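You operate a simulated robot arm through the tools that you are given. There is no shell and no other tool. Be economical: measure what you need, move in short steps, check, and stop when the job is done.

You are at the controls of a simulated two-armed robot. One attempt, no reset.

## Task
Latch the gear door, switch on, inch the frame with jog and reset held together, then switch off.

It is judged by the outcome, as a careful person would: the job done as asked, and still so three seconds after it is handed in. It fails if anything else is knocked over, pushed out of place, dropped, spilled or broken.

## Robot
Two 7-joint arms with two-finger parallel grippers on one trunk, on a base that drives. Base frame: it is fixed to the floor where the robot stands at the start and does not move with it; the origin is under the middle of the robot, x ahead of it, y to its left, z up. Lengths are in mm, angles in rad, forces in N, time in s.
The left shoulder is at the start at [124, 171, 1162], the right one opposite. With the tool pointing down near the work surface each hand reaches from about 460 to 920 mm from the robot's upright axis, wherever it stands, measured 20 degrees to its own side. Places, roughly: gear door [900, 300, 900]; gear door latch [800, 200, 1200]; jog key [1100, -200, 1000]; main switch [1100, -100, 800]; reset key [1100, -400, 1000]. Payload 4.4 kg a hand.
The TCP of each hand is the grasp point between the finger pads, 23 mm short of the fingertips. In the tool frame z runs along the fingers and y along their closing line. Largest opening 94 mm; finger width 38, thickness 10; the body of the gripper, 54 by 96 mm, starts 39 mm behind the TCP.
Orientation is told as [roll, pitch, yaw] about the base's x, y, z axes, in that order, counted from this pose: with the fingers straight down and closing along the base's y, the tool's x points along the base's -x, its y along +y and its z along -z.

## Interface
- The arms move only by the tool drive_tool. It takes "left_targets", "right_targets" or both (then of equal length, played together; a hand with none holds still); each is a list of rows, each an object (a shift or turn left out is 0, a gripper value left out holds the last) with "xyz": the shift along the tool's x, y, z in mm, a list of three; "rot": the turn, a rotation vector about the tool's x, y, z in rad, a list of three; "jaw": the finger opening in mm, from 0 to 94. In form: [{"xyz": [dx, dy, dz], "rot": [wx, wy, wz], "jaw": jaw}, ...]. A call has 1 to 10 rows; each row shifts and turns the commanded pose from where the row before left it, along the tool's axes as they then stand. Rows are played at 5 a second. More than 50 mm and 0.15 rad between two rows, or a gripper value outside its range, and nothing of the call is played. Where a pose cannot be reached the arm comes as near as it can. A force on the tool above 40 N (or 10 N above the force at the start of the call, whichever is more), or a blocked arm, ends the call early, and 0.2 s more pass. Each finger travels about 72 mm/s and halts on what it meets, pressing with about 29 N; the grip force reading is that of the motor and also rises with nothing between the fingers. The clock runs only during rows and for 0.2 s after the last one: add rows that do not move to give the fingers time. The reply holds the time, the measured pose of the TCP, the force on the tool along the base axes, the opening and the grip force, in the units named above and with some noise, with the torque about the TCP (base axes, N m) and any sound that the robot's microphone picked up, and new pictures: "views" is both (left out), scene, wrist or none (wrist: the cameras of the hands that moved).
- Cameras (640 x 400 px; columns grow to the right, rows downward): "scene" is now at [241.5, 23.1, 1322.6]; the picture's right is [0.22, -0.98, 0.00], its down [-0.39, -0.09, -0.92] and it looks along [0.90, 0.20, -0.40] (base axes); focal length 242 px, centre (320, 200). "left" rides on the left gripper at [86, -16, -75] in its tool frame; the picture's right is [0.18, 0.98, 0.00], its down [-0.58, 0.11, -0.81] and it looks along [-0.79, 0.15, 0.59] (tool axes); focal length 243 px, centre (320, 200). "right" rides on the right gripper at [87, 16, -75] in its tool frame; the picture's right is [-0.18, 0.98, 0.00], its down [-0.58, -0.11, -0.81] and it looks along [-0.79, -0.15, 0.59] (tool axes); focal length 243 px, centre (320, 200). There is no depth. A picture from a camera that has moved, and an enlarged one, comes with that camera's place and axes in the base frame and with its lens.
- raise_lower(by): slides the trunk up (or, below 0, down) by that many mm; the arms and the scene camera ride with it, the base frame stays. It gives what a move gives, with no picture.
- base_move(legs): drives the robot by 1 to 6 legs, each [ahead, left, turn to the left] in mm, mm and rad, along the robot's own axes; the way and the turn of a leg run together, so that a leg with both is an arc; at most 1500 mm and 3.142 rad a leg. The arms and the cameras ride along, it lands a little off, and it stops where it bumps. It gives what a move gives, and a new picture of the scene camera.
- turn_head(pan, tilt): turns the head with the scene camera to pan (to the left, within 1.396 rad either way) and tilt (down, from -0.506 to 1.204), counted from straight ahead of the robot. It gives what a move gives, and a new picture of the scene camera.
- enlarge(camera, box): a new picture of the part [left, top, right, bottom] of that camera's present view, enlarged. The clock stands still meanwhile.
- close_job(): hands the job in; it is judged then, once.

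Go step by step. Nothing tells you exact positions but the pictures and the camera data: compare them with the known pose of the tool, close in by small moves and look again before you grip or let go. The budget is 120 turns and 260 pictures, counting those below and the enlarged ones. Unless the task says otherwise, let go and move clear before handing in, and close with one line.

The tools are called after ">>>" as a command line: name --argument value ..., lists and objects as JSON in quotes. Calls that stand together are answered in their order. drive_tool: Moves the arms, as the interface text tells. Its arguments: {"type":"object","properties":{"left_targets":{"type":"array","items":{"type":"object","properties":{"xyz":{"type":"array","items":{"type":"number"}},"rot":{"type":"array","items":{"type":"number"}},"jaw":{"type":"number"}}}},"right_targets":{"type":"array","items":{"type":"object","properties":{"xyz":{"type":"array","items":{"type":"number"}},"rot":{"type":"array","items":{"type":"number"}},"jaw":{"type":"number"}}}},"views":{"type":"string","enum":["both","scene","wrist","none"]}},"required":[]} The other tools are called the same way: raise_lower (by) slides the trunk up or down; base_move (legs) drives the base; turn_head (pan, tilt) turns the head that bears the scene camera; enlarge (camera, box) takes an enlarged picture of a part of a camera's view; close_job () hands the job in.

At the start:

```text
t: 0.0
left_tcp_pos: [530.1, 383.3, 1143.9]
left_tool_rot: [0.0, -0.001, -0.001]
left_contact_force: [-0.3, 0.4, 1.0]
left_wrist_torque: [-0.02, 0.0, -0.02]
left_width: 94.3
left_finger_force: 0.0
right_tcp_pos: [447.3, -106.8, 1196.2]
right_tool_rot: [-0.001, 0.0, -0.002]
right_contact_force: [0.8, -1.0, 0.1]
right_wrist_torque: [0.01, 0.0, 0.01]
right_width: 94.4
right_finger_force: 0.0
trunk travel left (down, up): [-175.0, 213.0]
robot x, y, heading: [-3.3, -2.0, -0.002]
head pan, tilt: [0.22, 0.408]
```

scene: 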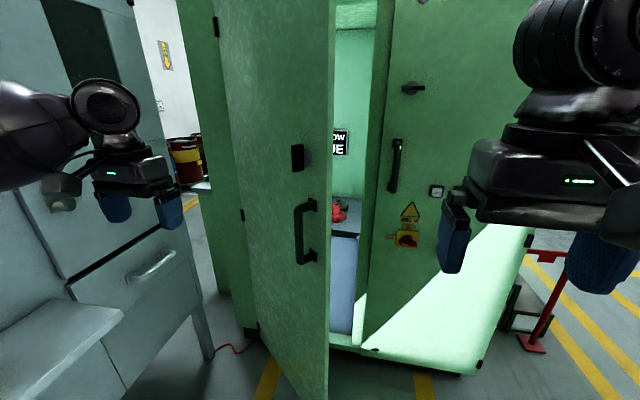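
right: 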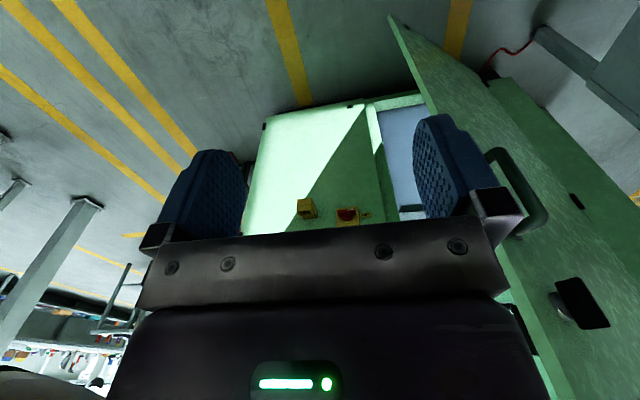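
left: 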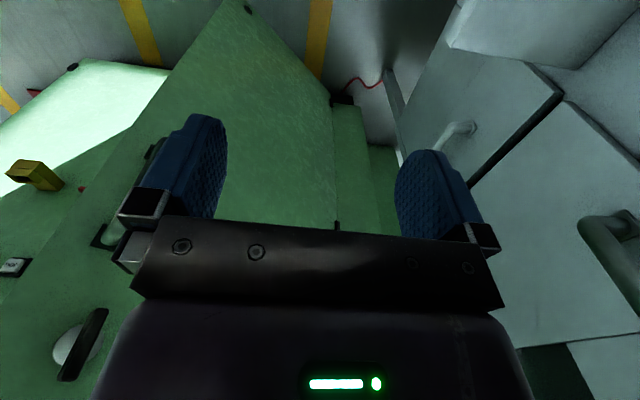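

The gear door stands open toward me, hinged on the left. The fixed panel on the right carries a latch, a handle, a key and a yellow main switch. I'll look closer.

>>> enlarge --camera "scene" --box '[200, 60, 480, 270]'

>>> turn_head --pan -0.3 --tilt 0.4

```text
1.90 times, centred on (340, 165) of scene
camera zoom: at [241.5, 23.1, 1322.6], right [0.22, -0.98, 0.0], down [-0.39, -0.09, -0.92], along [0.9, 0.2, -0.4], focal length 462 px, centre (282, 267)
```

zoom: 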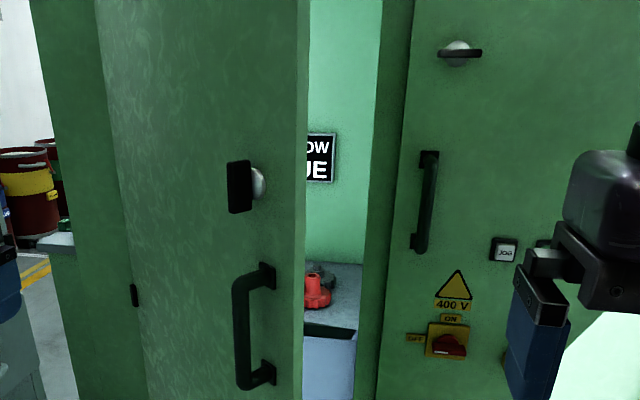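

```text
t: 0.9
left_tcp_pos: [530.4, 382.1, 1142.8]
left_tool_rot: [0.0, -0.001, -0.001]
left_contact_force: [-0.5, -0.2, 0.5]
left_wrist_torque: [-0.02, 0.0, 0.03]
left_width: 94.0
left_finger_force: 0.1
right_tcp_pos: [447.6, -106.0, 1195.7]
right_tool_rot: [-0.001, -0.001, -0.002]
right_contact_force: [0.3, 1.0, -0.2]
right_wrist_torque: [-0.01, -0.01, 0.0]
right_width: 93.8
right_finger_force: 0.0
trunk travel left (down, up): [-175.0, 213.0]
robot x, y, heading: [-1.2, 1.6, 0.001]
head pan, tilt: [-0.3, 0.4]
camera scene: at [239.7, -24.4, 1323.4], right [-0.29, -0.96, 0.0], down [-0.37, 0.11, -0.92], along [0.88, -0.27, -0.39], focal length 242 px, centre (320, 200)
```

scene: 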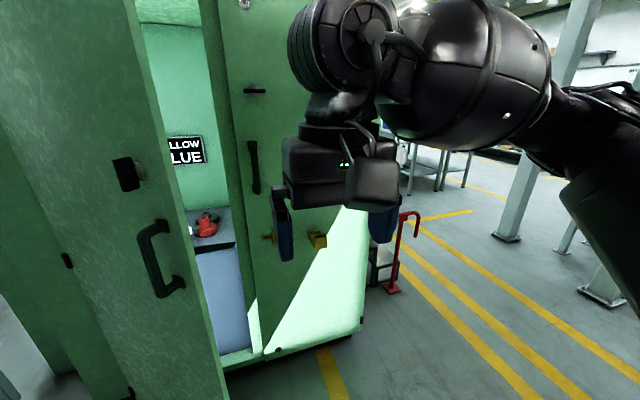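

The right arm hides the keys. I'll move it aside to the right and look again.

>>> drive_tool --right_targets '[{"xyz": [0, -50, 0]}, {"xyz": [0, -50, 0]}, {"xyz": [0, -50, 0]}, {"xyz": [0, -50, 0]}, {"xyz": [0, -50, 0]}, {"xyz": [0, -50, 0]}, {"xyz": [0, 0, 0]}]' --views "none"

>>> turn_head --pan 0.0 --tilt 0.3

>>> enlarge --camera "scene" --box '[300, 120, 500, 245]'

```text
t: 2.5
left_tcp_pos: [531.2, 382.5, 1143.4]
left_tool_rot: [0.0, 0.002, 0.001]
left_contact_force: [-1.1, 0.5, 0.1]
left_wrist_torque: [0.04, 0.0, -0.04]
left_width: 94.0
left_finger_force: 0.2
right_tcp_pos: [447.5, -406.7, 1196.6]
right_tool_rot: [0.0, 0.001, 0.0]
right_contact_force: [-0.5, 0.1, 0.1]
right_wrist_torque: [-0.03, 0.0, -0.01]
right_width: 93.7
right_finger_force: 0.0
trunk travel left (down, up): [-175.0, 213.0]
robot x, y, heading: [-0.8, 2.9, 0.002]
head pan, tilt: [-0.3, 0.4]
```

```text
t: 3.4
left_tcp_pos: [531.0, 383.2, 1142.8]
left_tool_rot: [-0.001, 0.001, -0.001]
left_contact_force: [0.1, 0.1, 0.5]
left_wrist_torque: [-0.01, -0.01, 0.04]
left_width: 94.0
left_finger_force: 0.0
right_tcp_pos: [448.0, -406.3, 1196.0]
right_tool_rot: [0.001, -0.001, -0.002]
right_contact_force: [-0.1, 1.1, -0.7]
right_wrist_torque: [0.01, -0.02, -0.01]
right_width: 93.9
right_finger_force: 0.0
trunk travel left (down, up): [-175.0, 213.0]
robot x, y, heading: [-0.8, -1.9, -0.004]
head pan, tilt: [0.0, 0.3]
camera scene: at [244.6, 2.9, 1332.6], right [0.0, -1.0, 0.0], down [-0.3, 0.0, -0.96], along [0.96, 0.0, -0.3], focal length 242 px, centre (320, 200)
```

scene: 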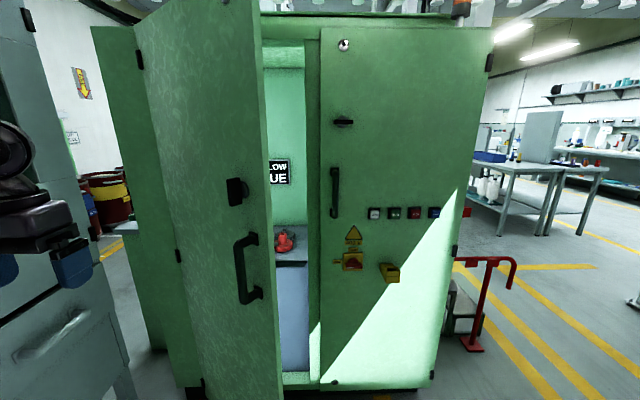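

```text
3.20 times, centred on (400, 182) of scene
camera zoom: at [244.6, 2.9, 1332.6], right [0.0, -1.0, 0.0], down [-0.3, 0.0, -0.96], along [0.96, 0.0, -0.3], focal length 776 px, centre (64, 256)
```

zoom: 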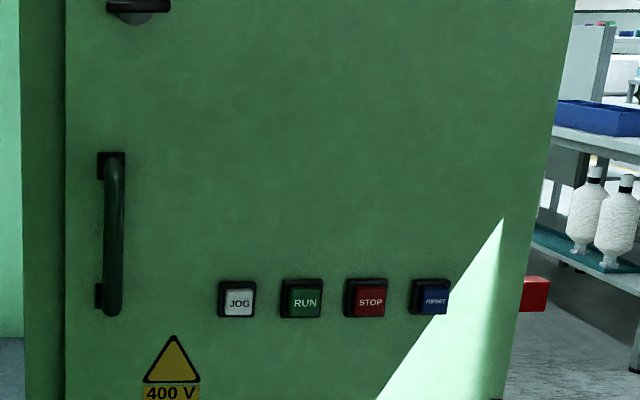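

>>> enlarge --camera "scene" --box '[320, 215, 420, 290]'

>>> enlarge --camera "scene" --box '[210, 140, 340, 310]'

>>> enlarge --camera "scene" --box '[420, 180, 520, 370]'

```text
5.33 times, centred on (370, 252) of scene
camera zoom: at [244.6, 2.9, 1332.6], right [0.0, -1.0, 0.0], down [-0.3, 0.0, -0.96], along [0.96, 0.0, -0.3], focal length 1294 px, centre (53, -80)
```

zoom: 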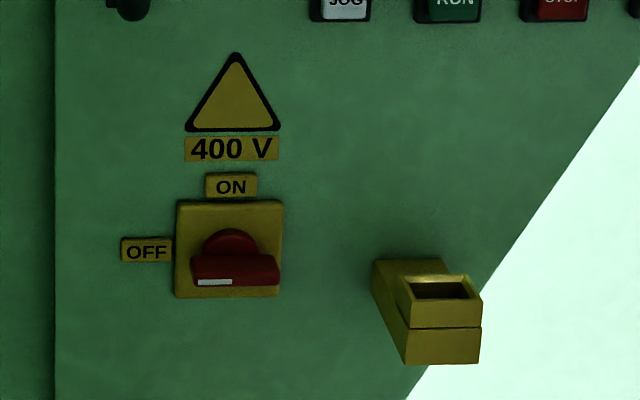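

```text
2.35 times, centred on (275, 225) of scene
camera zoom: at [244.6, 2.9, 1332.6], right [0.0, -1.0, 0.0], down [-0.3, 0.0, -0.96], along [0.96, 0.0, -0.3], focal length 571 px, centre (426, 141)
```

zoom: 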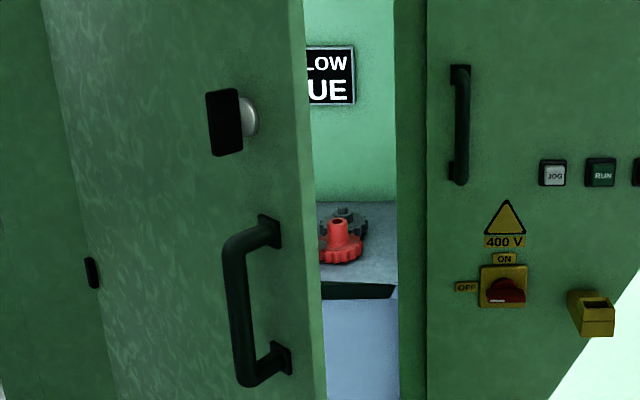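

```text
2.11 times, centred on (470, 275) of scene
camera zoom: at [244.6, 2.9, 1332.6], right [0.0, -1.0, 0.0], down [-0.3, 0.0, -0.96], along [0.96, 0.0, -0.3], focal length 511 px, centre (4, 42)
```

zoom: 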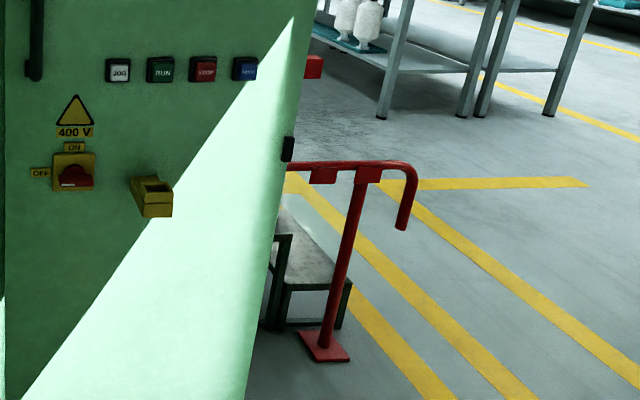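

The panel is clear: JOG, RUN, STOP, RESET in a row, with the main switch at OFF below. Before moving the base I'll check the clearance around it.

>>> turn_head --pan 0.5 --tilt 0.95

>>> turn_head --pan -0.5 --tilt 0.9

```text
t: 4.4
left_tcp_pos: [530.3, 382.8, 1142.5]
left_tool_rot: [0.0, 0.001, 0.0]
left_contact_force: [-0.6, 0.3, 0.3]
left_wrist_torque: [0.0, 0.0, 0.01]
left_width: 94.2
left_finger_force: 0.0
right_tcp_pos: [447.7, -407.2, 1197.3]
right_tool_rot: [0.0, 0.0, -0.001]
right_contact_force: [-0.2, 0.2, 0.6]
right_wrist_torque: [-0.02, 0.01, 0.01]
right_width: 93.9
right_finger_force: 0.0
trunk travel left (down, up): [-175.0, 213.0]
robot x, y, heading: [-4.8, -2.1, -0.001]
head pan, tilt: [0.499, 0.949]
camera scene: at [215.1, 37.7, 1276.8], right [0.48, -0.88, 0.0], down [-0.71, -0.39, -0.58], along [0.51, 0.28, -0.81], focal length 242 px, centre (320, 200)
```

scene: 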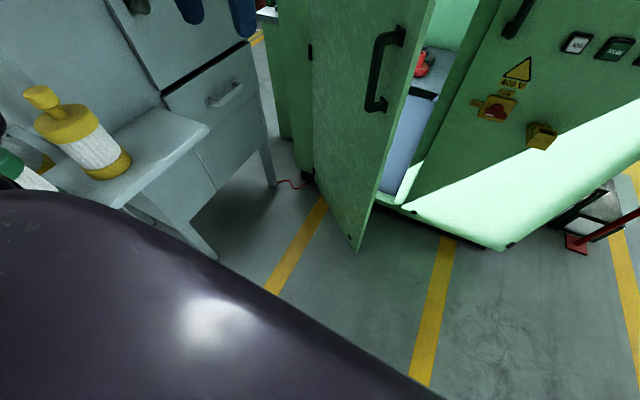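

```text
t: 5.7
left_tcp_pos: [531.8, 383.5, 1143.3]
left_tool_rot: [-0.001, 0.0, 0.001]
left_contact_force: [0.2, -0.6, 0.2]
left_wrist_torque: [0.01, -0.01, 0.01]
left_width: 94.0
left_finger_force: 0.0
right_tcp_pos: [447.1, -406.6, 1198.1]
right_tool_rot: [0.001, 0.0, -0.001]
right_contact_force: [-0.5, -1.0, -0.7]
right_wrist_torque: [-0.01, 0.04, -0.05]
right_width: 94.0
right_finger_force: 0.1
trunk travel left (down, up): [-175.0, 213.0]
robot x, y, heading: [-1.7, -0.8, -0.003]
head pan, tilt: [-0.499, 0.901]
camera scene: at [217.5, -33.2, 1280.4], right [-0.48, -0.88, 0.0], down [-0.69, 0.37, -0.62], along [0.55, -0.3, -0.78], focal length 242 px, centre (320, 200)
```

scene: 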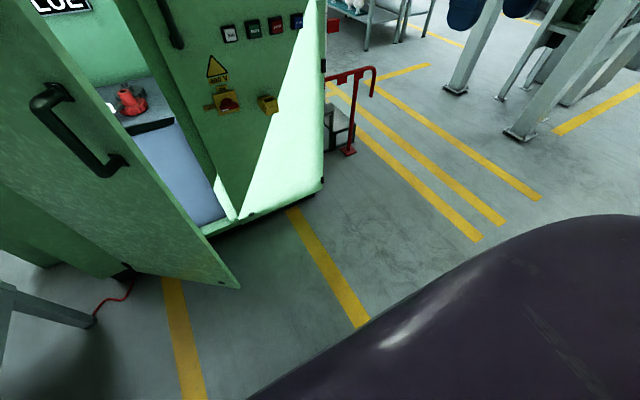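

The floor ahead is clear and the desk stays well to the left. I'll drive 200 mm ahead, then turn both hands to point forward.

>>> base_move --legs '[[200, 0, 0]]'

>>> drive_tool --left_targets '[{"xyz": [-40, 0, 0]}, {"xyz": [-40, 0, 0]}, {"rot": [0, -0.1428, 0]}, {"rot": [0, -0.1428, 0]}, {"rot": [0, -0.1428, 0]}, {"rot": [0, -0.1428, 0]}, {"rot": [0, -0.1428, 0]}, {"rot": [0, -0.1428, 0]}, {"rot": [0, -0.1428, 0]}, {"rot": [0, -0.1428, 0]}]' --right_targets '[{"xyz": [-45, 0, 0]}, {"xyz": [-45, 0, 0]}, {"rot": [0, -0.1428, 0]}, {"rot": [0, -0.1428, 0]}, {"rot": [0, -0.1428, 0]}, {"rot": [0, -0.1428, 0]}, {"rot": [0, -0.1428, 0]}, {"rot": [0, -0.1428, 0]}, {"rot": [0, -0.1428, 0]}, {"rot": [0, -0.1428, 0]}]' --views "none"

>>> drive_tool --left_targets '[{"rot": [0, -0.1428, 0], "jaw": 0}, {"rot": [0, -0.1428, 0]}, {"rot": [0, -0.1428, 0]}, {}, {}, {}]' --right_targets '[{"rot": [0, -0.1428, 0], "jaw": 0}, {"rot": [0, -0.1428, 0]}, {"rot": [0, -0.1428, 0]}, {}, {}, {}]' --views "wrist"

>>> turn_head --pan 0.25 --tilt 0.4

```text
t: 7.2
left_tcp_pos: [728.7, 381.7, 1142.8]
left_tool_rot: [0.001, -0.002, -0.001]
left_contact_force: [1.2, -0.6, 0.3]
left_wrist_torque: [-0.02, 0.01, -0.02]
left_width: 93.9
left_finger_force: 0.0
right_tcp_pos: [643.0, -409.0, 1197.3]
right_tool_rot: [-0.001, 0.001, -0.003]
right_contact_force: [-0.9, 0.5, -0.1]
right_wrist_torque: [0.01, -0.03, -0.02]
right_width: 93.8
right_finger_force: 0.1
trunk travel left (down, up): [-175.0, 213.0]
robot x, y, heading: [197.2, 1.1, -0.001]
head pan, tilt: [-0.499, 0.901]
camera scene: at [415.0, -33.8, 1280.3], right [-0.48, -0.88, 0.0], down [-0.69, 0.38, -0.62], along [0.54, -0.3, -0.78], focal length 242 px, centre (320, 200)
```

scene: 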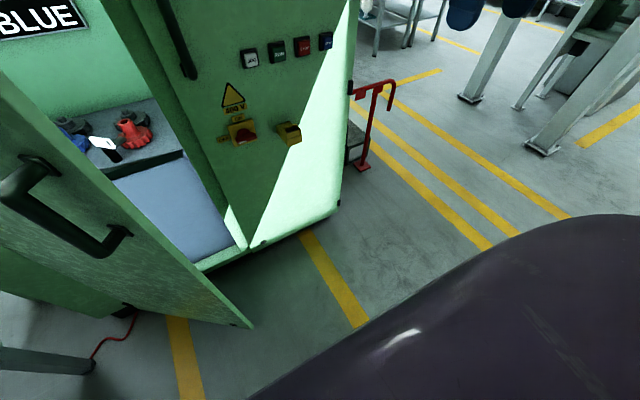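

```text
t: 9.4
left_tcp_pos: [808.8, 382.2, 1144.1]
left_tool_rot: [-0.003, -1.144, 0.001]
left_contact_force: [0.3, 0.4, 1.0]
left_wrist_torque: [-0.01, 0.0, 0.01]
left_width: 94.2
left_finger_force: 0.2
right_tcp_pos: [734.1, -408.3, 1196.9]
right_tool_rot: [-0.003, -1.144, -0.001]
right_contact_force: [-1.1, 0.2, -0.5]
right_wrist_torque: [0.03, 0.03, -0.02]
right_width: 93.9
right_finger_force: 0.0
trunk travel left (down, up): [-175.0, 213.0]
robot x, y, heading: [198.4, -3.7, -0.002]
head pan, tilt: [-0.499, 0.901]
```

```text
t: 10.8
left_tcp_pos: [806.5, 380.2, 1143.6]
left_tool_rot: [3.08, -1.57, -3.079]
left_contact_force: [-0.3, -0.9, -0.4]
left_wrist_torque: [0.0, 0.01, -0.01]
left_width: 0.0
left_finger_force: 29.0
right_tcp_pos: [732.7, -408.6, 1197.0]
right_tool_rot: [-3.1, -1.57, 3.098]
right_contact_force: [0.1, 0.5, 0.6]
right_wrist_torque: [-0.04, -0.01, -0.02]
right_width: 0.0
right_finger_force: 28.4
trunk travel left (down, up): [-175.0, 213.0]
robot x, y, heading: [195.9, -2.1, 0.003]
head pan, tilt: [-0.499, 0.901]
camera right: at [658.6, -393.3, 1111.2], right [0.0, 0.98, 0.18], down [-0.81, -0.11, 0.58], along [0.59, -0.15, 0.79], focal length 243 px, centre (320, 200)
camera left: at [733.2, 366.1, 1058.1], right [0.0, 0.98, -0.18], down [-0.81, 0.11, 0.58], along [0.59, 0.15, 0.79], focal length 243 px, centre (320, 200)
```

right: 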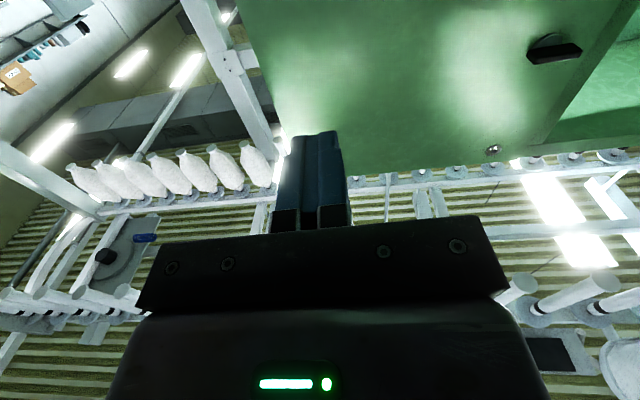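
left: 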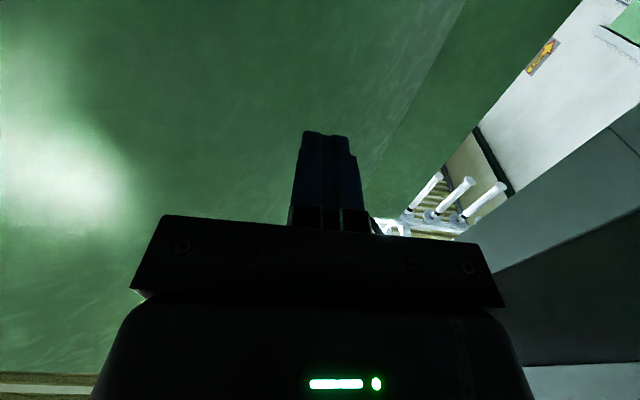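

```text
t: 11.9
left_tcp_pos: [807.5, 381.5, 1143.5]
left_tool_rot: [0.087, -1.57, -0.088]
left_contact_force: [-0.5, -0.6, 0.0]
left_wrist_torque: [-0.02, 0.04, 0.0]
left_width: 0.2
left_finger_force: 28.8
right_tcp_pos: [732.4, -409.8, 1197.6]
right_tool_rot: [-1.618, -1.573, 1.613]
right_contact_force: [-0.1, 0.4, 0.5]
right_wrist_torque: [-0.03, -0.02, -0.04]
right_width: 0.0
right_finger_force: 29.0
trunk travel left (down, up): [-175.0, 213.0]
robot x, y, heading: [197.5, 1.3, -0.002]
head pan, tilt: [0.25, 0.4]
camera scene: at [438.0, 25.1, 1323.3], right [0.24, -0.97, 0.0], down [-0.38, -0.1, -0.92], along [0.89, 0.23, -0.39], focal length 242 px, centre (320, 200)
```

scene: 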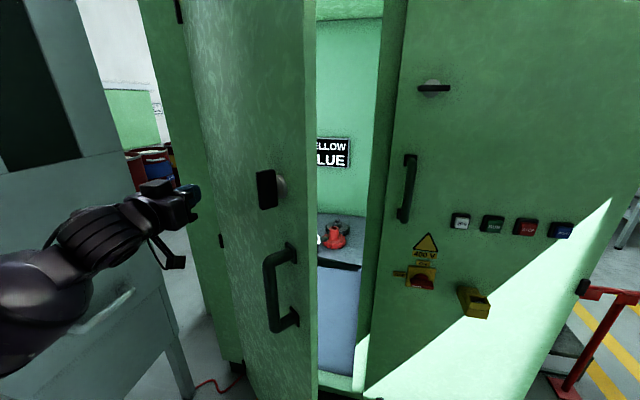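

>>> enlarge --camera "scene" --box '[210, 140, 370, 240]'

>>> enlarge --camera "scene" --box '[230, 220, 390, 320]'

```text
4.00 times, centred on (290, 190) of scene
camera zoom: at [438.0, 25.1, 1323.3], right [0.24, -0.97, 0.0], down [-0.38, -0.1, -0.92], along [0.89, 0.23, -0.39], focal length 970 px, centre (440, 240)
```

zoom: 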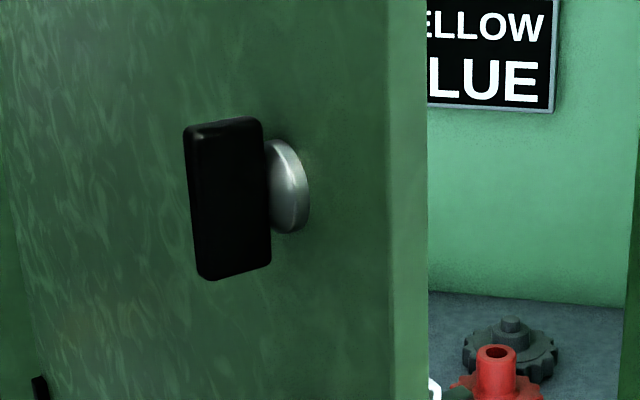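

```text
4.00 times, centred on (310, 270) of scene
camera zoom: at [438.0, 25.1, 1323.3], right [0.24, -0.97, 0.0], down [-0.38, -0.1, -0.92], along [0.89, 0.23, -0.39], focal length 970 px, centre (360, -80)
```

zoom: 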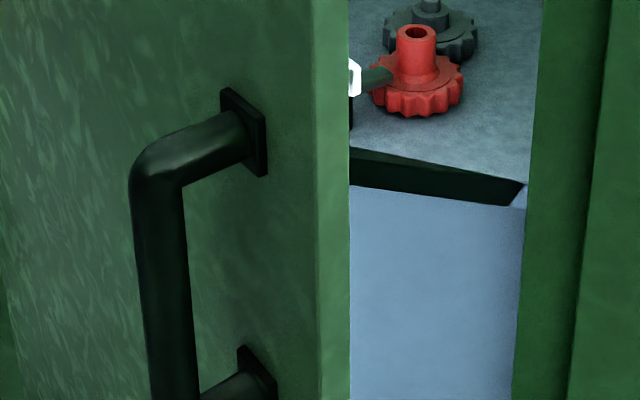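

The gear door face has its free edge near (841,150), and the knob is just inside it at z≈1200. I'll bring the closed left fist in front of the edge, between knob and handle.

>>> drive_tool --left_targets '[{"xyz": [0, 0, -47]}, {"xyz": [30, 0, 0]}, {"xyz": [0, -42, 0]}, {"xyz": [0, -42, 0]}, {"xyz": [0, -42, 0]}, {"xyz": [0, -42, 0]}, {"xyz": [0, -40, 0]}, {}]' --views "both"

```text
t: 13.7
left_tcp_pos: [767.8, 188.8, 1093.2]
left_tool_rot: [-2.387, -1.57, 2.384]
left_contact_force: [0.9, 0.6, -0.4]
left_wrist_torque: [0.05, 0.02, 0.01]
left_width: 0.0
left_finger_force: 29.4
left hand out of reach, approached as far as the arm can: row 4, 5
right_tcp_pos: [733.2, -409.0, 1197.2]
right_tool_rot: [-0.784, -1.572, 0.78]
right_contact_force: [-0.3, 0.1, 0.1]
right_wrist_torque: [-0.01, 0.02, -0.03]
right_width: 0.0
right_finger_force: 29.3
trunk travel left (down, up): [-175.0, 213.0]
robot x, y, heading: [194.8, -3.7, -0.001]
head pan, tilt: [0.25, 0.4]
camera scene: at [437.9, 25.1, 1323.3], right [0.24, -0.97, 0.0], down [-0.38, -0.1, -0.92], along [0.89, 0.22, -0.39], focal length 242 px, centre (320, 200)
camera left: at [693.3, 173.3, 1007.5], right [0.0, 0.98, -0.18], down [-0.81, 0.11, 0.58], along [0.59, 0.15, 0.79], focal length 243 px, centre (320, 200)
```

scene: 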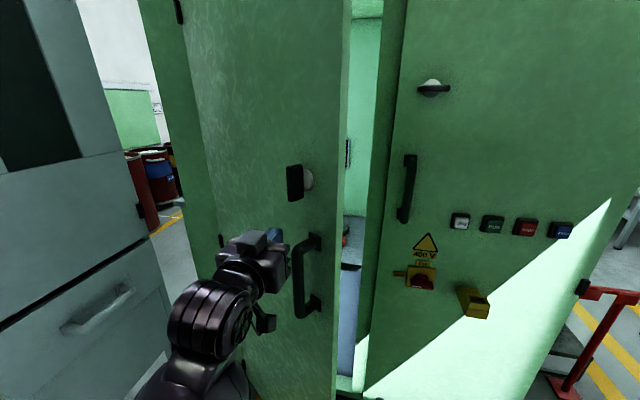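
left: 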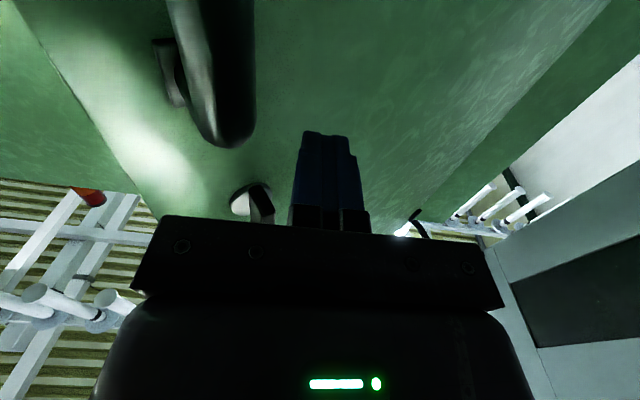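

My sweep nudged the handle and the door already swung partly shut, harmlessly. I'll push straight ahead on the face just left of the handle.

>>> drive_tool --left_targets '[{"xyz": [0, 0, 30]}, {"xyz": [0, 0, 30]}, {"xyz": [0, 0, 30]}, {"xyz": [0, 0, 30]}, {}]' --views "both"

```text
t: 14.9
left_tcp_pos: [888.7, 188.2, 1094.5]
left_tool_rot: [-2.885, -1.57, 2.886]
left_contact_force: [-0.2, 0.3, 0.3]
left_wrist_torque: [-0.01, 0.04, 0.01]
left_width: 0.0
left_finger_force: 28.9
right_tcp_pos: [734.2, -408.5, 1196.7]
right_tool_rot: [-3.074, -1.571, 3.072]
right_contact_force: [0.8, -0.2, -0.8]
right_wrist_torque: [-0.02, 0.01, -0.01]
right_width: 0.1
right_finger_force: 29.8
trunk travel left (down, up): [-175.0, 213.0]
robot x, y, heading: [197.9, 0.8, -0.002]
head pan, tilt: [0.25, 0.4]
camera scene: at [437.5, 25.2, 1323.6], right [0.25, -0.97, 0.0], down [-0.38, -0.1, -0.92], along [0.89, 0.23, -0.39], focal length 242 px, centre (320, 200)
camera left: at [814.0, 173.3, 1009.0], right [0.0, 0.98, -0.18], down [-0.81, 0.11, 0.58], along [0.59, 0.15, 0.79], focal length 243 px, centre (320, 200)
```

scene: 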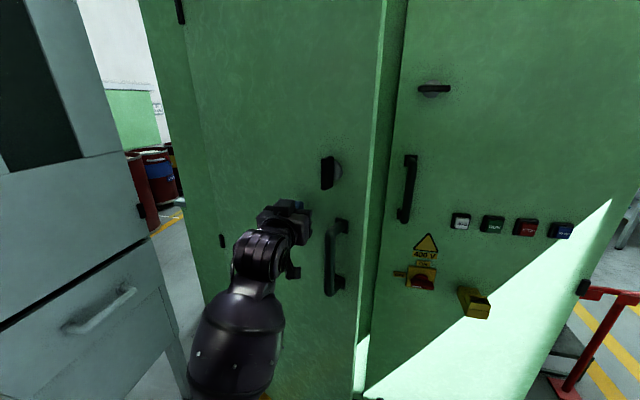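
left: 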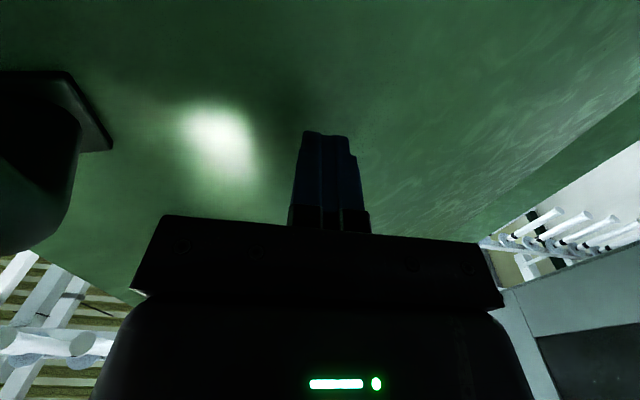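

Working well; the door is about two-thirds shut. I'll keep pushing, a little closer to the edge.

>>> drive_tool --left_targets '[{"xyz": [0, 0, 30]}, {"xyz": [0, 0, 30]}, {"xyz": [0, 0, 30]}, {"xyz": [0, 0, 25]}, {"xyz": [0, 0, 20]}, {"xyz": [0, 0, 15]}, {"xyz": [0, 0, 10]}, {"xyz": [0, 0, 10]}, {}]' --views "both"

```text
t: 16.8
left_tcp_pos: [1051.6, 190.3, 1094.3]
left_tool_rot: [0.288, -1.569, -0.289]
left_contact_force: [-27.3, -0.4, -3.0]
left_wrist_torque: [-0.04, -0.12, 0.22]
left_width: 0.2
left_finger_force: 28.8
right_tcp_pos: [730.8, -408.6, 1198.3]
right_tool_rot: [-3.118, -1.569, 3.116]
right_contact_force: [-0.8, 0.4, 0.0]
right_wrist_torque: [0.03, -0.02, 0.01]
right_width: 0.0
right_finger_force: 29.1
trunk travel left (down, up): [-175.0, 213.0]
robot x, y, heading: [197.7, -3.5, 0.001]
head pan, tilt: [0.25, 0.4]
stopped in row 9 (left hand): the force on the tool passed its limit at 51 N (the readings are from after the stop); the commanded pose is now the measured one
camera scene: at [433.6, 25.6, 1324.2], right [0.25, -0.97, 0.0], down [-0.37, -0.1, -0.92], along [0.89, 0.23, -0.39], focal length 242 px, centre (320, 200)
camera left: at [977.0, 175.4, 1008.9], right [0.0, 0.98, -0.18], down [-0.81, 0.11, 0.58], along [0.59, 0.15, 0.79], focal length 243 px, centre (320, 200)
```

scene: 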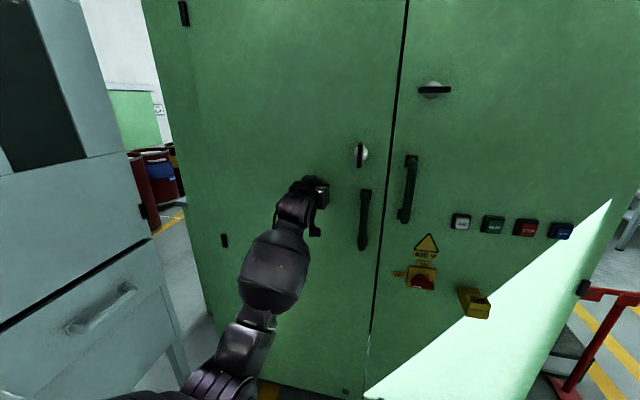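
left: 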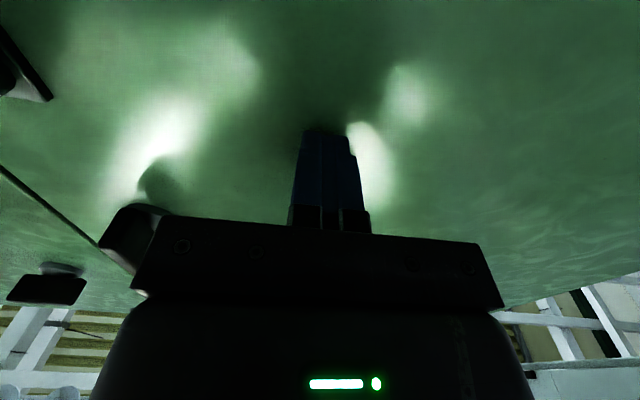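

The door is shut, with its face at x≈1075. Next I'll get a close look at the knob, then grip it.

>>> enlarge --camera "scene" --box '[280, 60, 480, 240]'

```text
2.22 times, centred on (380, 150) of scene
camera zoom: at [433.6, 25.6, 1324.2], right [0.25, -0.97, 0.0], down [-0.37, -0.1, -0.92], along [0.89, 0.23, -0.39], focal length 539 px, centre (187, 311)
```

zoom: 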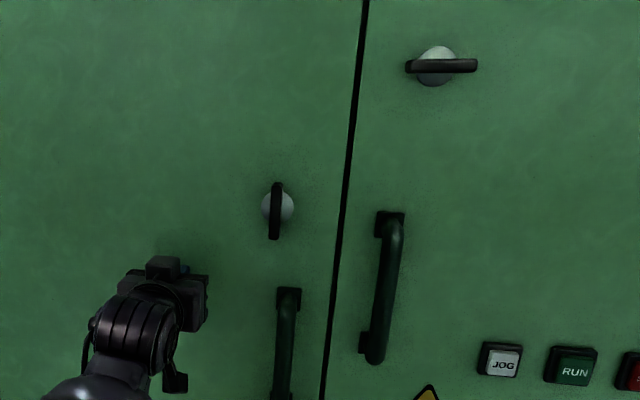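

The knob is a thin vertical paddle near (1030, 76, 1194). I'll back off, open, and line up with it.

>>> drive_tool --left_targets '[{"xyz": [0, 0, -45]}, {"xyz": [0, 0, -45], "jaw": 70}, {"xyz": [-50, 0, 0]}, {"xyz": [-50, 0, 0]}, {"xyz": [0, -40, 0]}, {"xyz": [0, -40, 0]}, {"xyz": [0, -34, 0]}, {}]' --views "both"

>>> enlarge --camera "scene" --box '[300, 100, 440, 220]'

```text
t: 18.6
left_tcp_pos: [966.4, 77.8, 1192.9]
left_tool_rot: [0.003, -1.565, 0.001]
left_contact_force: [-0.7, -0.7, -0.8]
left_wrist_torque: [0.0, 0.02, 0.01]
left_width: 70.2
left_finger_force: 0.1
right_tcp_pos: [732.8, -407.4, 1197.7]
right_tool_rot: [-0.881, -1.569, 0.879]
right_contact_force: [0.0, -0.8, -0.6]
right_wrist_torque: [-0.02, -0.01, -0.04]
right_width: 0.2
right_finger_force: 28.9
trunk travel left (down, up): [-175.0, 213.0]
robot x, y, heading: [198.7, 1.1, -0.002]
head pan, tilt: [0.25, 0.4]
camera scene: at [437.5, 25.9, 1323.4], right [0.25, -0.97, 0.0], down [-0.38, -0.1, -0.92], along [0.89, 0.23, -0.39], focal length 242 px, centre (320, 200)
camera left: at [892.0, 61.5, 1106.4], right [0.0, 0.98, -0.18], down [-0.8, 0.11, 0.59], along [0.6, 0.15, 0.79], focal length 243 px, centre (320, 200)
```

scene: 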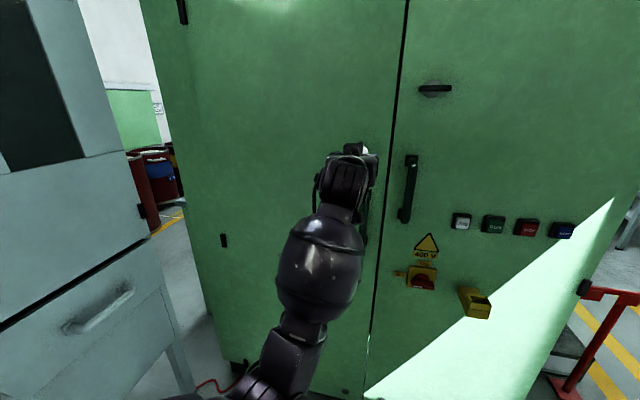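
left: 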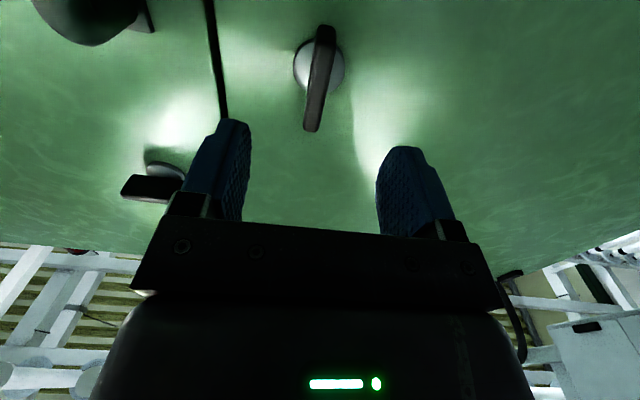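

```text
3.33 times, centred on (370, 160) of scene
camera zoom: at [437.5, 25.9, 1323.4], right [0.25, -0.97, 0.0], down [-0.38, -0.1, -0.92], along [0.89, 0.23, -0.39], focal length 808 px, centre (153, 333)
```

zoom: 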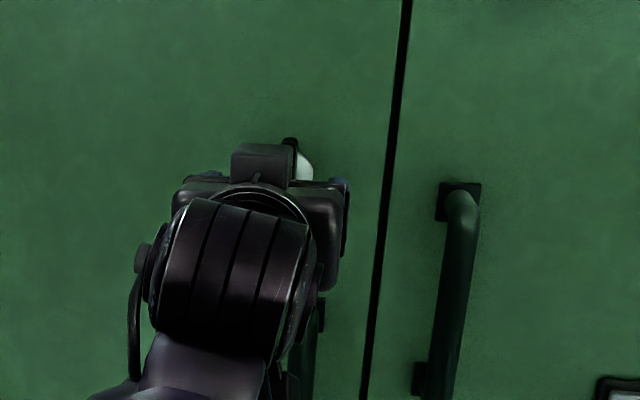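

The paddle is centred between the jaws at about y 74, z 1185. I'll go in, close on it, and check.

>>> drive_tool --left_targets '[{"xyz": [7, -4, 35]}, {"xyz": [0, 0, 20]}, {"xyz": [0, 0, 12]}, {"jaw": 0}, {}, {}, {}, {}]' --views "wrist"

```text
t: 20.4
left_tcp_pos: [1033.0, 75.5, 1185.3]
left_tool_rot: [-0.139, -1.566, 0.144]
left_contact_force: [0.4, 10.5, 0.9]
left_wrist_torque: [0.02, 0.06, 0.99]
left_width: 12.8
left_finger_force: 44.9
right_tcp_pos: [733.0, -406.4, 1198.8]
right_tool_rot: [-1.674, -1.569, 1.675]
right_contact_force: [-0.4, 0.2, 0.1]
right_wrist_torque: [-0.01, -0.02, 0.0]
right_width: 0.0
right_finger_force: 28.9
trunk travel left (down, up): [-175.0, 213.0]
robot x, y, heading: [194.4, -2.7, 0.001]
head pan, tilt: [0.25, 0.4]
camera left: at [958.5, 59.3, 1098.9], right [0.0, 0.98, -0.18], down [-0.8, 0.11, 0.59], along [0.6, 0.15, 0.79], focal length 243 px, centre (320, 200)
```

left: 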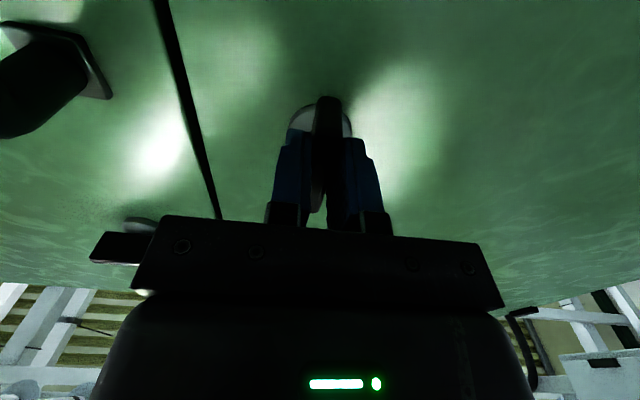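

Gripped firmly. I'll try a small clockwise turn and read the torque.

>>> drive_tool --left_targets '[{"xyz": [0, 2, 0], "rot": [0, 0, 0.07]}, {"rot": [0, 0, 0.08]}, {"rot": [0, 0, 0.08]}, {}]' --views "wrist"

```text
t: 21.4
left_tcp_pos: [1033.3, 76.7, 1185.0]
left_tool_rot: [1.541, -1.34, -1.537]
left_contact_force: [-2.7, 10.7, -0.5]
left_wrist_torque: [-0.09, 0.96, 1.25]
left_width: 12.6
left_finger_force: 45.5
right_tcp_pos: [733.9, -406.3, 1197.5]
right_tool_rot: [-1.457, -1.569, 1.453]
right_contact_force: [0.1, -0.6, 0.1]
right_wrist_torque: [-0.01, 0.01, 0.01]
right_width: 0.0
right_finger_force: 28.9
trunk travel left (down, up): [-175.0, 213.0]
robot x, y, heading: [193.5, 1.6, -0.001]
head pan, tilt: [0.25, 0.4]
camera left: at [958.2, 80.9, 1097.7], right [0.0, 1.0, 0.04], down [-0.8, -0.03, 0.6], along [0.6, -0.04, 0.8], focal length 243 px, centre (320, 200)
```

left: 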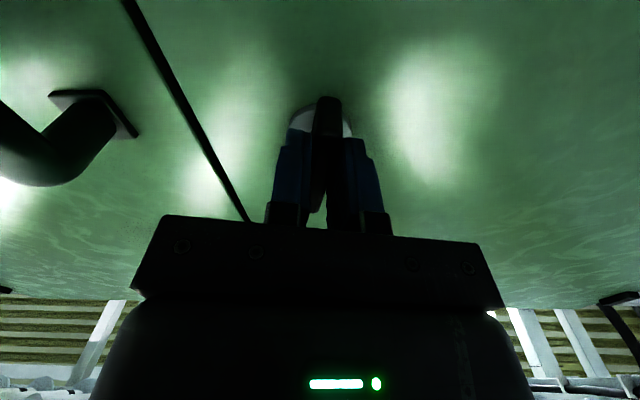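

It turns freely clockwise. I'll continue toward 90°.

>>> drive_tool --left_targets '[{"rot": [0, 0, 0.13]}, {"rot": [0, 0, 0.13]}, {"rot": [0, 0, 0.13]}, {"rot": [0, 0, 0.13]}, {"rot": [0, 0, 0.13]}, {"rot": [0, 0, 0.13]}, {"rot": [0, 0, 0.13]}, {"rot": [0, 0, 0.13]}, {"rot": [0, 0, 0.13]}, {}]' --views "both"

```text
t: 23.6
left_tcp_pos: [1031.9, 81.2, 1190.3]
left_tool_rot: [1.571, -0.175, -1.565]
left_contact_force: [3.2, 29.7, 18.9]
left_wrist_torque: [-0.12, -0.57, 0.0]
left_width: 12.3
left_finger_force: 45.1
right_tcp_pos: [732.4, -403.8, 1199.7]
right_tool_rot: [-2.134, -1.566, 2.13]
right_contact_force: [0.2, 0.2, -0.8]
right_wrist_torque: [0.01, -0.06, 0.01]
right_width: 0.1
right_finger_force: 29.2
trunk travel left (down, up): [-175.0, 213.0]
robot x, y, heading: [197.1, 0.8, 0.0]
head pan, tilt: [0.25, 0.4]
camera scene: at [435.8, 29.3, 1323.9], right [0.25, -0.97, 0.0], down [-0.38, -0.1, -0.92], along [0.89, 0.23, -0.39], focal length 242 px, centre (320, 200)
camera left: at [957.2, 163.3, 1158.6], right [0.0, 0.35, 0.94], down [-0.8, -0.56, 0.21], along [0.6, -0.75, 0.28], focal length 243 px, centre (320, 200)
```

scene: 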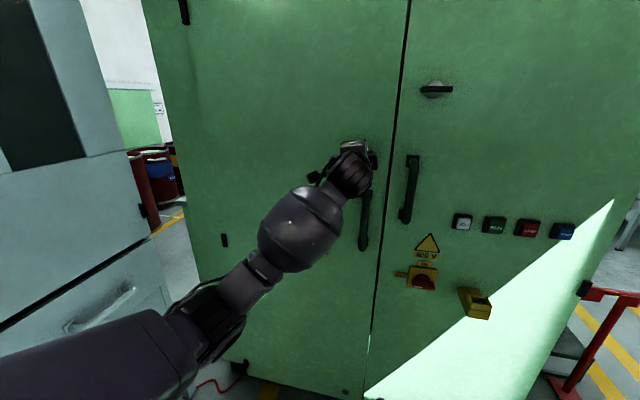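
left: 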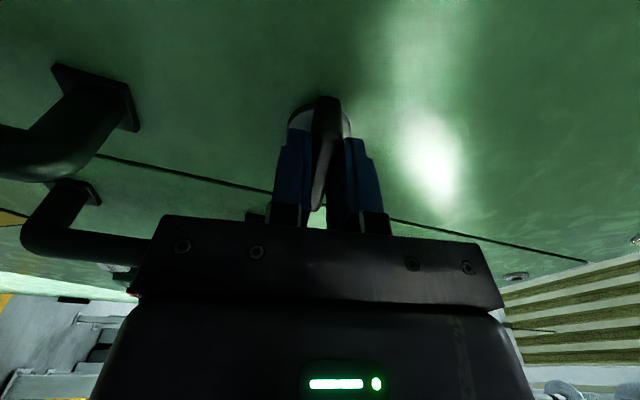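

Nearly there; there is some side load, so I'll recentre a few mm and finish the last 10°.

>>> drive_tool --left_targets '[{"xyz": [4, 4.5, 0]}, {"rot": [0, 0, 0.06]}, {"rot": [0, 0, 0.06]}, {"rot": [0, 0, 0.05]}, {}, {}]' --views "wrist"

```text
t: 24.9
left_tcp_pos: [1031.2, 80.6, 1189.8]
left_tool_rot: [1.569, -0.001, -1.572]
left_contact_force: [-1.1, 13.8, 10.1]
left_wrist_torque: [-0.01, -0.5, 0.66]
left_width: 12.4
left_finger_force: 45.2
right_tcp_pos: [732.7, -405.9, 1197.5]
right_tool_rot: [-2.174, -1.569, 2.172]
right_contact_force: [-0.6, 0.2, 0.1]
right_wrist_torque: [-0.04, -0.03, -0.01]
right_width: 0.0
right_finger_force: 29.0
trunk travel left (down, up): [-175.0, 213.0]
robot x, y, heading: [198.3, -3.1, 0.004]
head pan, tilt: [0.25, 0.4]
camera left: at [957.5, 167.8, 1174.5], right [0.0, 0.19, 0.98], down [-0.81, -0.58, 0.11], along [0.59, -0.79, 0.15], focal length 243 px, centre (320, 200)
```

left: 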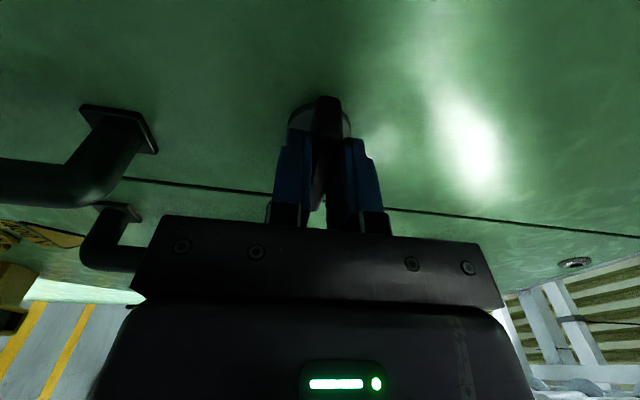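

It is at 90° with no stop felt. A gentle pull on the knob will show whether the latch holds.

>>> drive_tool --left_targets '[{"xyz": [0, 0, -4]}, {"xyz": [0, 0, -4]}, {"xyz": [0, 0, -4]}, {}]' --views "scene"

```text
t: 25.8
left_tcp_pos: [1024.3, 81.3, 1188.9]
left_tool_rot: [1.568, -0.004, -1.568]
left_contact_force: [12.8, 0.9, 6.1]
left_wrist_torque: [-0.26, -0.44, -0.31]
left_width: 12.4
left_finger_force: 45.3
right_tcp_pos: [735.3, -408.0, 1196.7]
right_tool_rot: [-0.122, -1.567, 0.118]
right_contact_force: [0.2, 0.3, -0.1]
right_wrist_torque: [0.03, 0.01, 0.0]
right_width: 0.1
right_finger_force: 29.0
trunk travel left (down, up): [-175.0, 213.0]
robot x, y, heading: [194.4, 0.3, -0.001]
head pan, tilt: [0.25, 0.4]
stopped in row 4 (left hand): the force on the tool passed its limit at 41 N (the readings are from after the stop); the commanded pose is now the measured one
camera scene: at [439.7, 25.5, 1322.7], right [0.25, -0.97, 0.0], down [-0.38, -0.1, -0.92], along [0.89, 0.23, -0.39], focal length 242 px, centre (320, 200)
```

scene: 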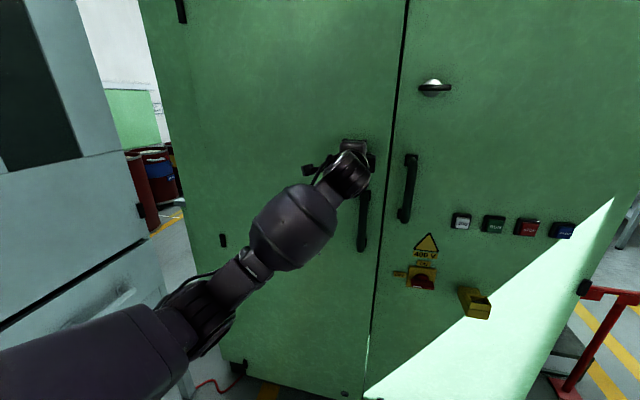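

A 41 N pull didn't open the door, so the latch holds. I'll release, back off and look.

>>> drive_tool --left_targets '[{"jaw": 70}, {}, {}, {}, {}, {"xyz": [0, 0, -50]}, {"xyz": [0, 0, -50]}, {"xyz": [50, 0, 0]}, {"xyz": [50, 0, 0]}, {"xyz": [50, 0, 0]}]' --views "both"

>>> enlarge --camera "scene" --box '[320, 60, 480, 300]'

```text
t: 28.0
left_tcp_pos: [923.8, 230.3, 1191.7]
left_tool_rot: [1.57, -0.002, -1.571]
left_contact_force: [0.0, 0.8, -0.6]
left_wrist_torque: [-0.03, 0.01, -0.04]
left_width: 70.1
left_finger_force: 0.1
right_tcp_pos: [734.3, -406.4, 1197.2]
right_tool_rot: [-2.002, -1.569, 1.999]
right_contact_force: [0.6, 0.5, 0.1]
right_wrist_torque: [-0.01, 0.0, 0.0]
right_width: 0.0
right_finger_force: 28.8
trunk travel left (down, up): [-175.0, 213.0]
robot x, y, heading: [194.1, 0.1, 0.0]
head pan, tilt: [0.25, 0.4]
camera scene: at [437.6, 26.5, 1323.5], right [0.25, -0.97, 0.0], down [-0.38, -0.1, -0.92], along [0.89, 0.23, -0.39], focal length 242 px, centre (320, 200)
camera left: at [848.7, 317.6, 1175.1], right [0.0, 0.19, 0.98], down [-0.81, -0.58, 0.11], along [0.59, -0.79, 0.15], focal length 243 px, centre (320, 200)
```

scene: 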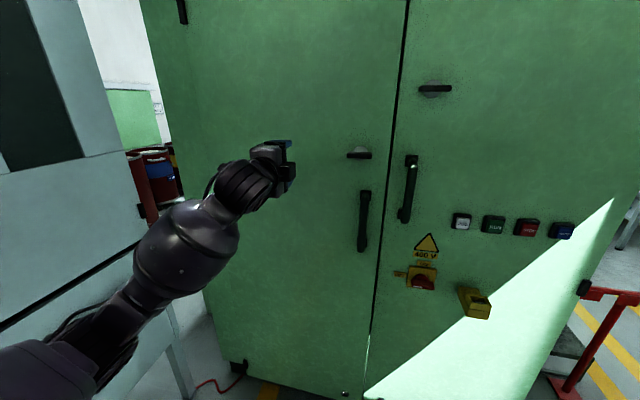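
left: 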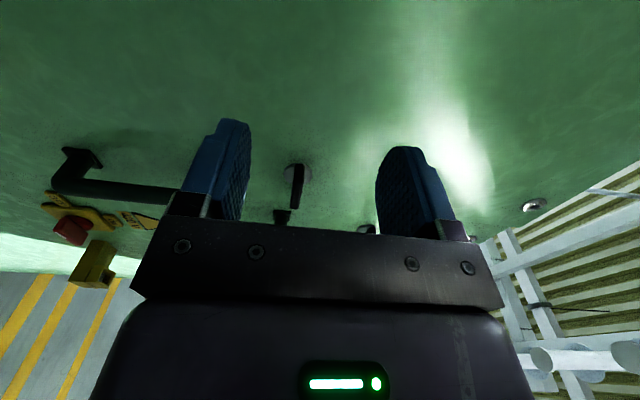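

```text
1.67 times, centred on (400, 180) of scene
camera zoom: at [437.6, 26.5, 1323.5], right [0.25, -0.97, 0.0], down [-0.38, -0.1, -0.92], along [0.89, 0.23, -0.39], focal length 404 px, centre (187, 233)
```

zoom: 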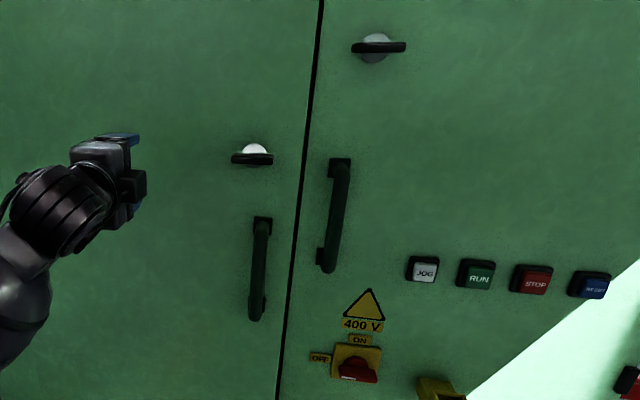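

The gear door is shut and latched, its paddle horizontal like the neighbour's. Next I'll shift the base 250 mm right, lower the trunk, and test the left wrist's roll range in free space.

>>> base_move --legs '[[0, -250, 0]]'

>>> raise_lower --by -120

>>> drive_tool --left_targets '[{"xyz": [0, 0, -50], "rot": [0, 0, 0.145]}, {"xyz": [0, 0, -40], "rot": [0, 0, 0.145]}, {"rot": [0, 0, 0.145]}, {"rot": [0, 0, 0.145]}, {"rot": [0, 0, 0.145]}, {"rot": [0, 0, 0.145]}, {"rot": [0, 0, 0.145]}, {"rot": [0, 0, 0.145]}, {"rot": [0, 0, 0.145]}, {"rot": [0, 0, 0.145]}]' --views "wrist"

```text
t: 30.9
left_tcp_pos: [924.3, -30.8, 1191.6]
left_tool_rot: [1.57, -0.002, -1.574]
left_contact_force: [0.0, -0.2, -0.6]
left_wrist_torque: [0.02, 0.01, -0.03]
left_width: 70.1
left_finger_force: 0.0
right_tcp_pos: [731.9, -667.8, 1197.9]
right_tool_rot: [0.807, -1.571, -0.813]
right_contact_force: [-0.2, 0.3, 0.2]
right_wrist_torque: [0.01, 0.01, 0.02]
right_width: 0.1
right_finger_force: 28.9
trunk travel left (down, up): [-175.0, 213.0]
robot x, y, heading: [197.5, -257.2, -0.007]
head pan, tilt: [0.25, 0.4]
camera scene: at [437.2, -232.5, 1323.4], right [0.24, -0.97, 0.0], down [-0.38, -0.09, -0.92], along [0.89, 0.22, -0.39], focal length 242 px, centre (320, 200)
```

scene: 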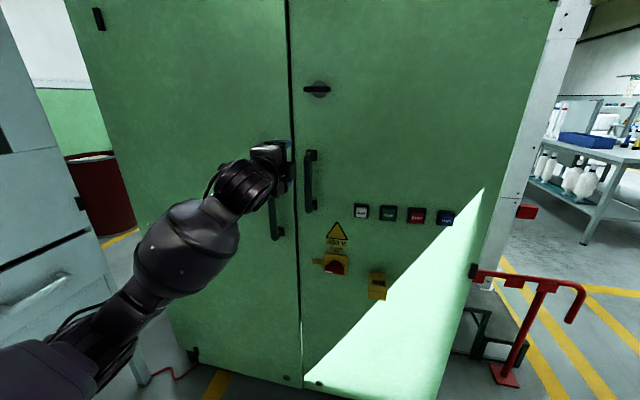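

```text
t: 32.4
left_tcp_pos: [921.9, -29.6, 1072.4]
left_tool_rot: [1.572, -0.003, -1.575]
left_contact_force: [0.0, -0.1, 0.8]
left_wrist_torque: [0.0, 0.0, 0.02]
left_width: 70.4
left_finger_force: 0.0
right_tcp_pos: [791.7, -668.3, 938.0]
right_tool_rot: [0.0, -1.234, -0.003]
right_contact_force: [-0.6, 0.1, 0.5]
right_wrist_torque: [0.02, 0.01, 0.03]
right_width: 0.0
right_finger_force: 28.9
trunk travel left (down, up): [-55.0, 333.0]
robot x, y, heading: [196.0, -257.6, -0.005]
head pan, tilt: [0.25, 0.4]
```

```text
t: 34.6
left_tcp_pos: [880.0, -13.9, 1012.6]
left_tool_rot: [1.55, 1.451, -1.596]
left_contact_force: [-0.5, -0.5, 0.4]
left_wrist_torque: [0.0, -0.01, 0.02]
left_width: 70.2
left_finger_force: 0.1
left hand out of reach, approached as far as the arm can: row 1, 2
right_tcp_pos: [791.8, -667.8, 936.7]
right_tool_rot: [-0.001, -1.233, -0.005]
right_contact_force: [0.7, -1.2, -0.1]
right_wrist_torque: [0.0, 0.0, -0.03]
right_width: 0.0
right_finger_force: 28.9
trunk travel left (down, up): [-55.0, 333.0]
robot x, y, heading: [199.1, -258.2, -0.005]
head pan, tilt: [0.25, 0.4]
camera left: at [806.7, 14.2, 1096.4], right [0.0, -0.95, 0.3], down [-0.81, -0.17, -0.56], along [0.59, -0.24, -0.77], focal length 243 px, centre (320, 200)
```

left: 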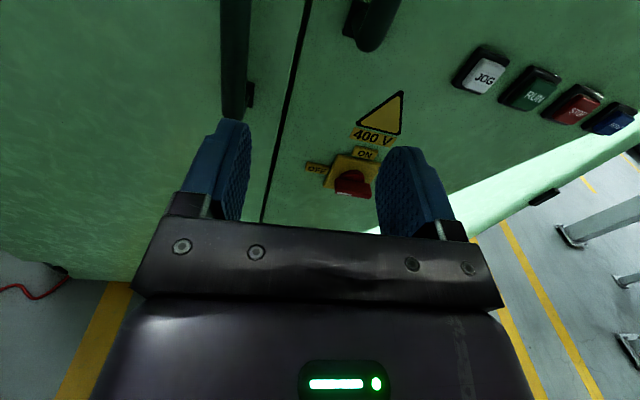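

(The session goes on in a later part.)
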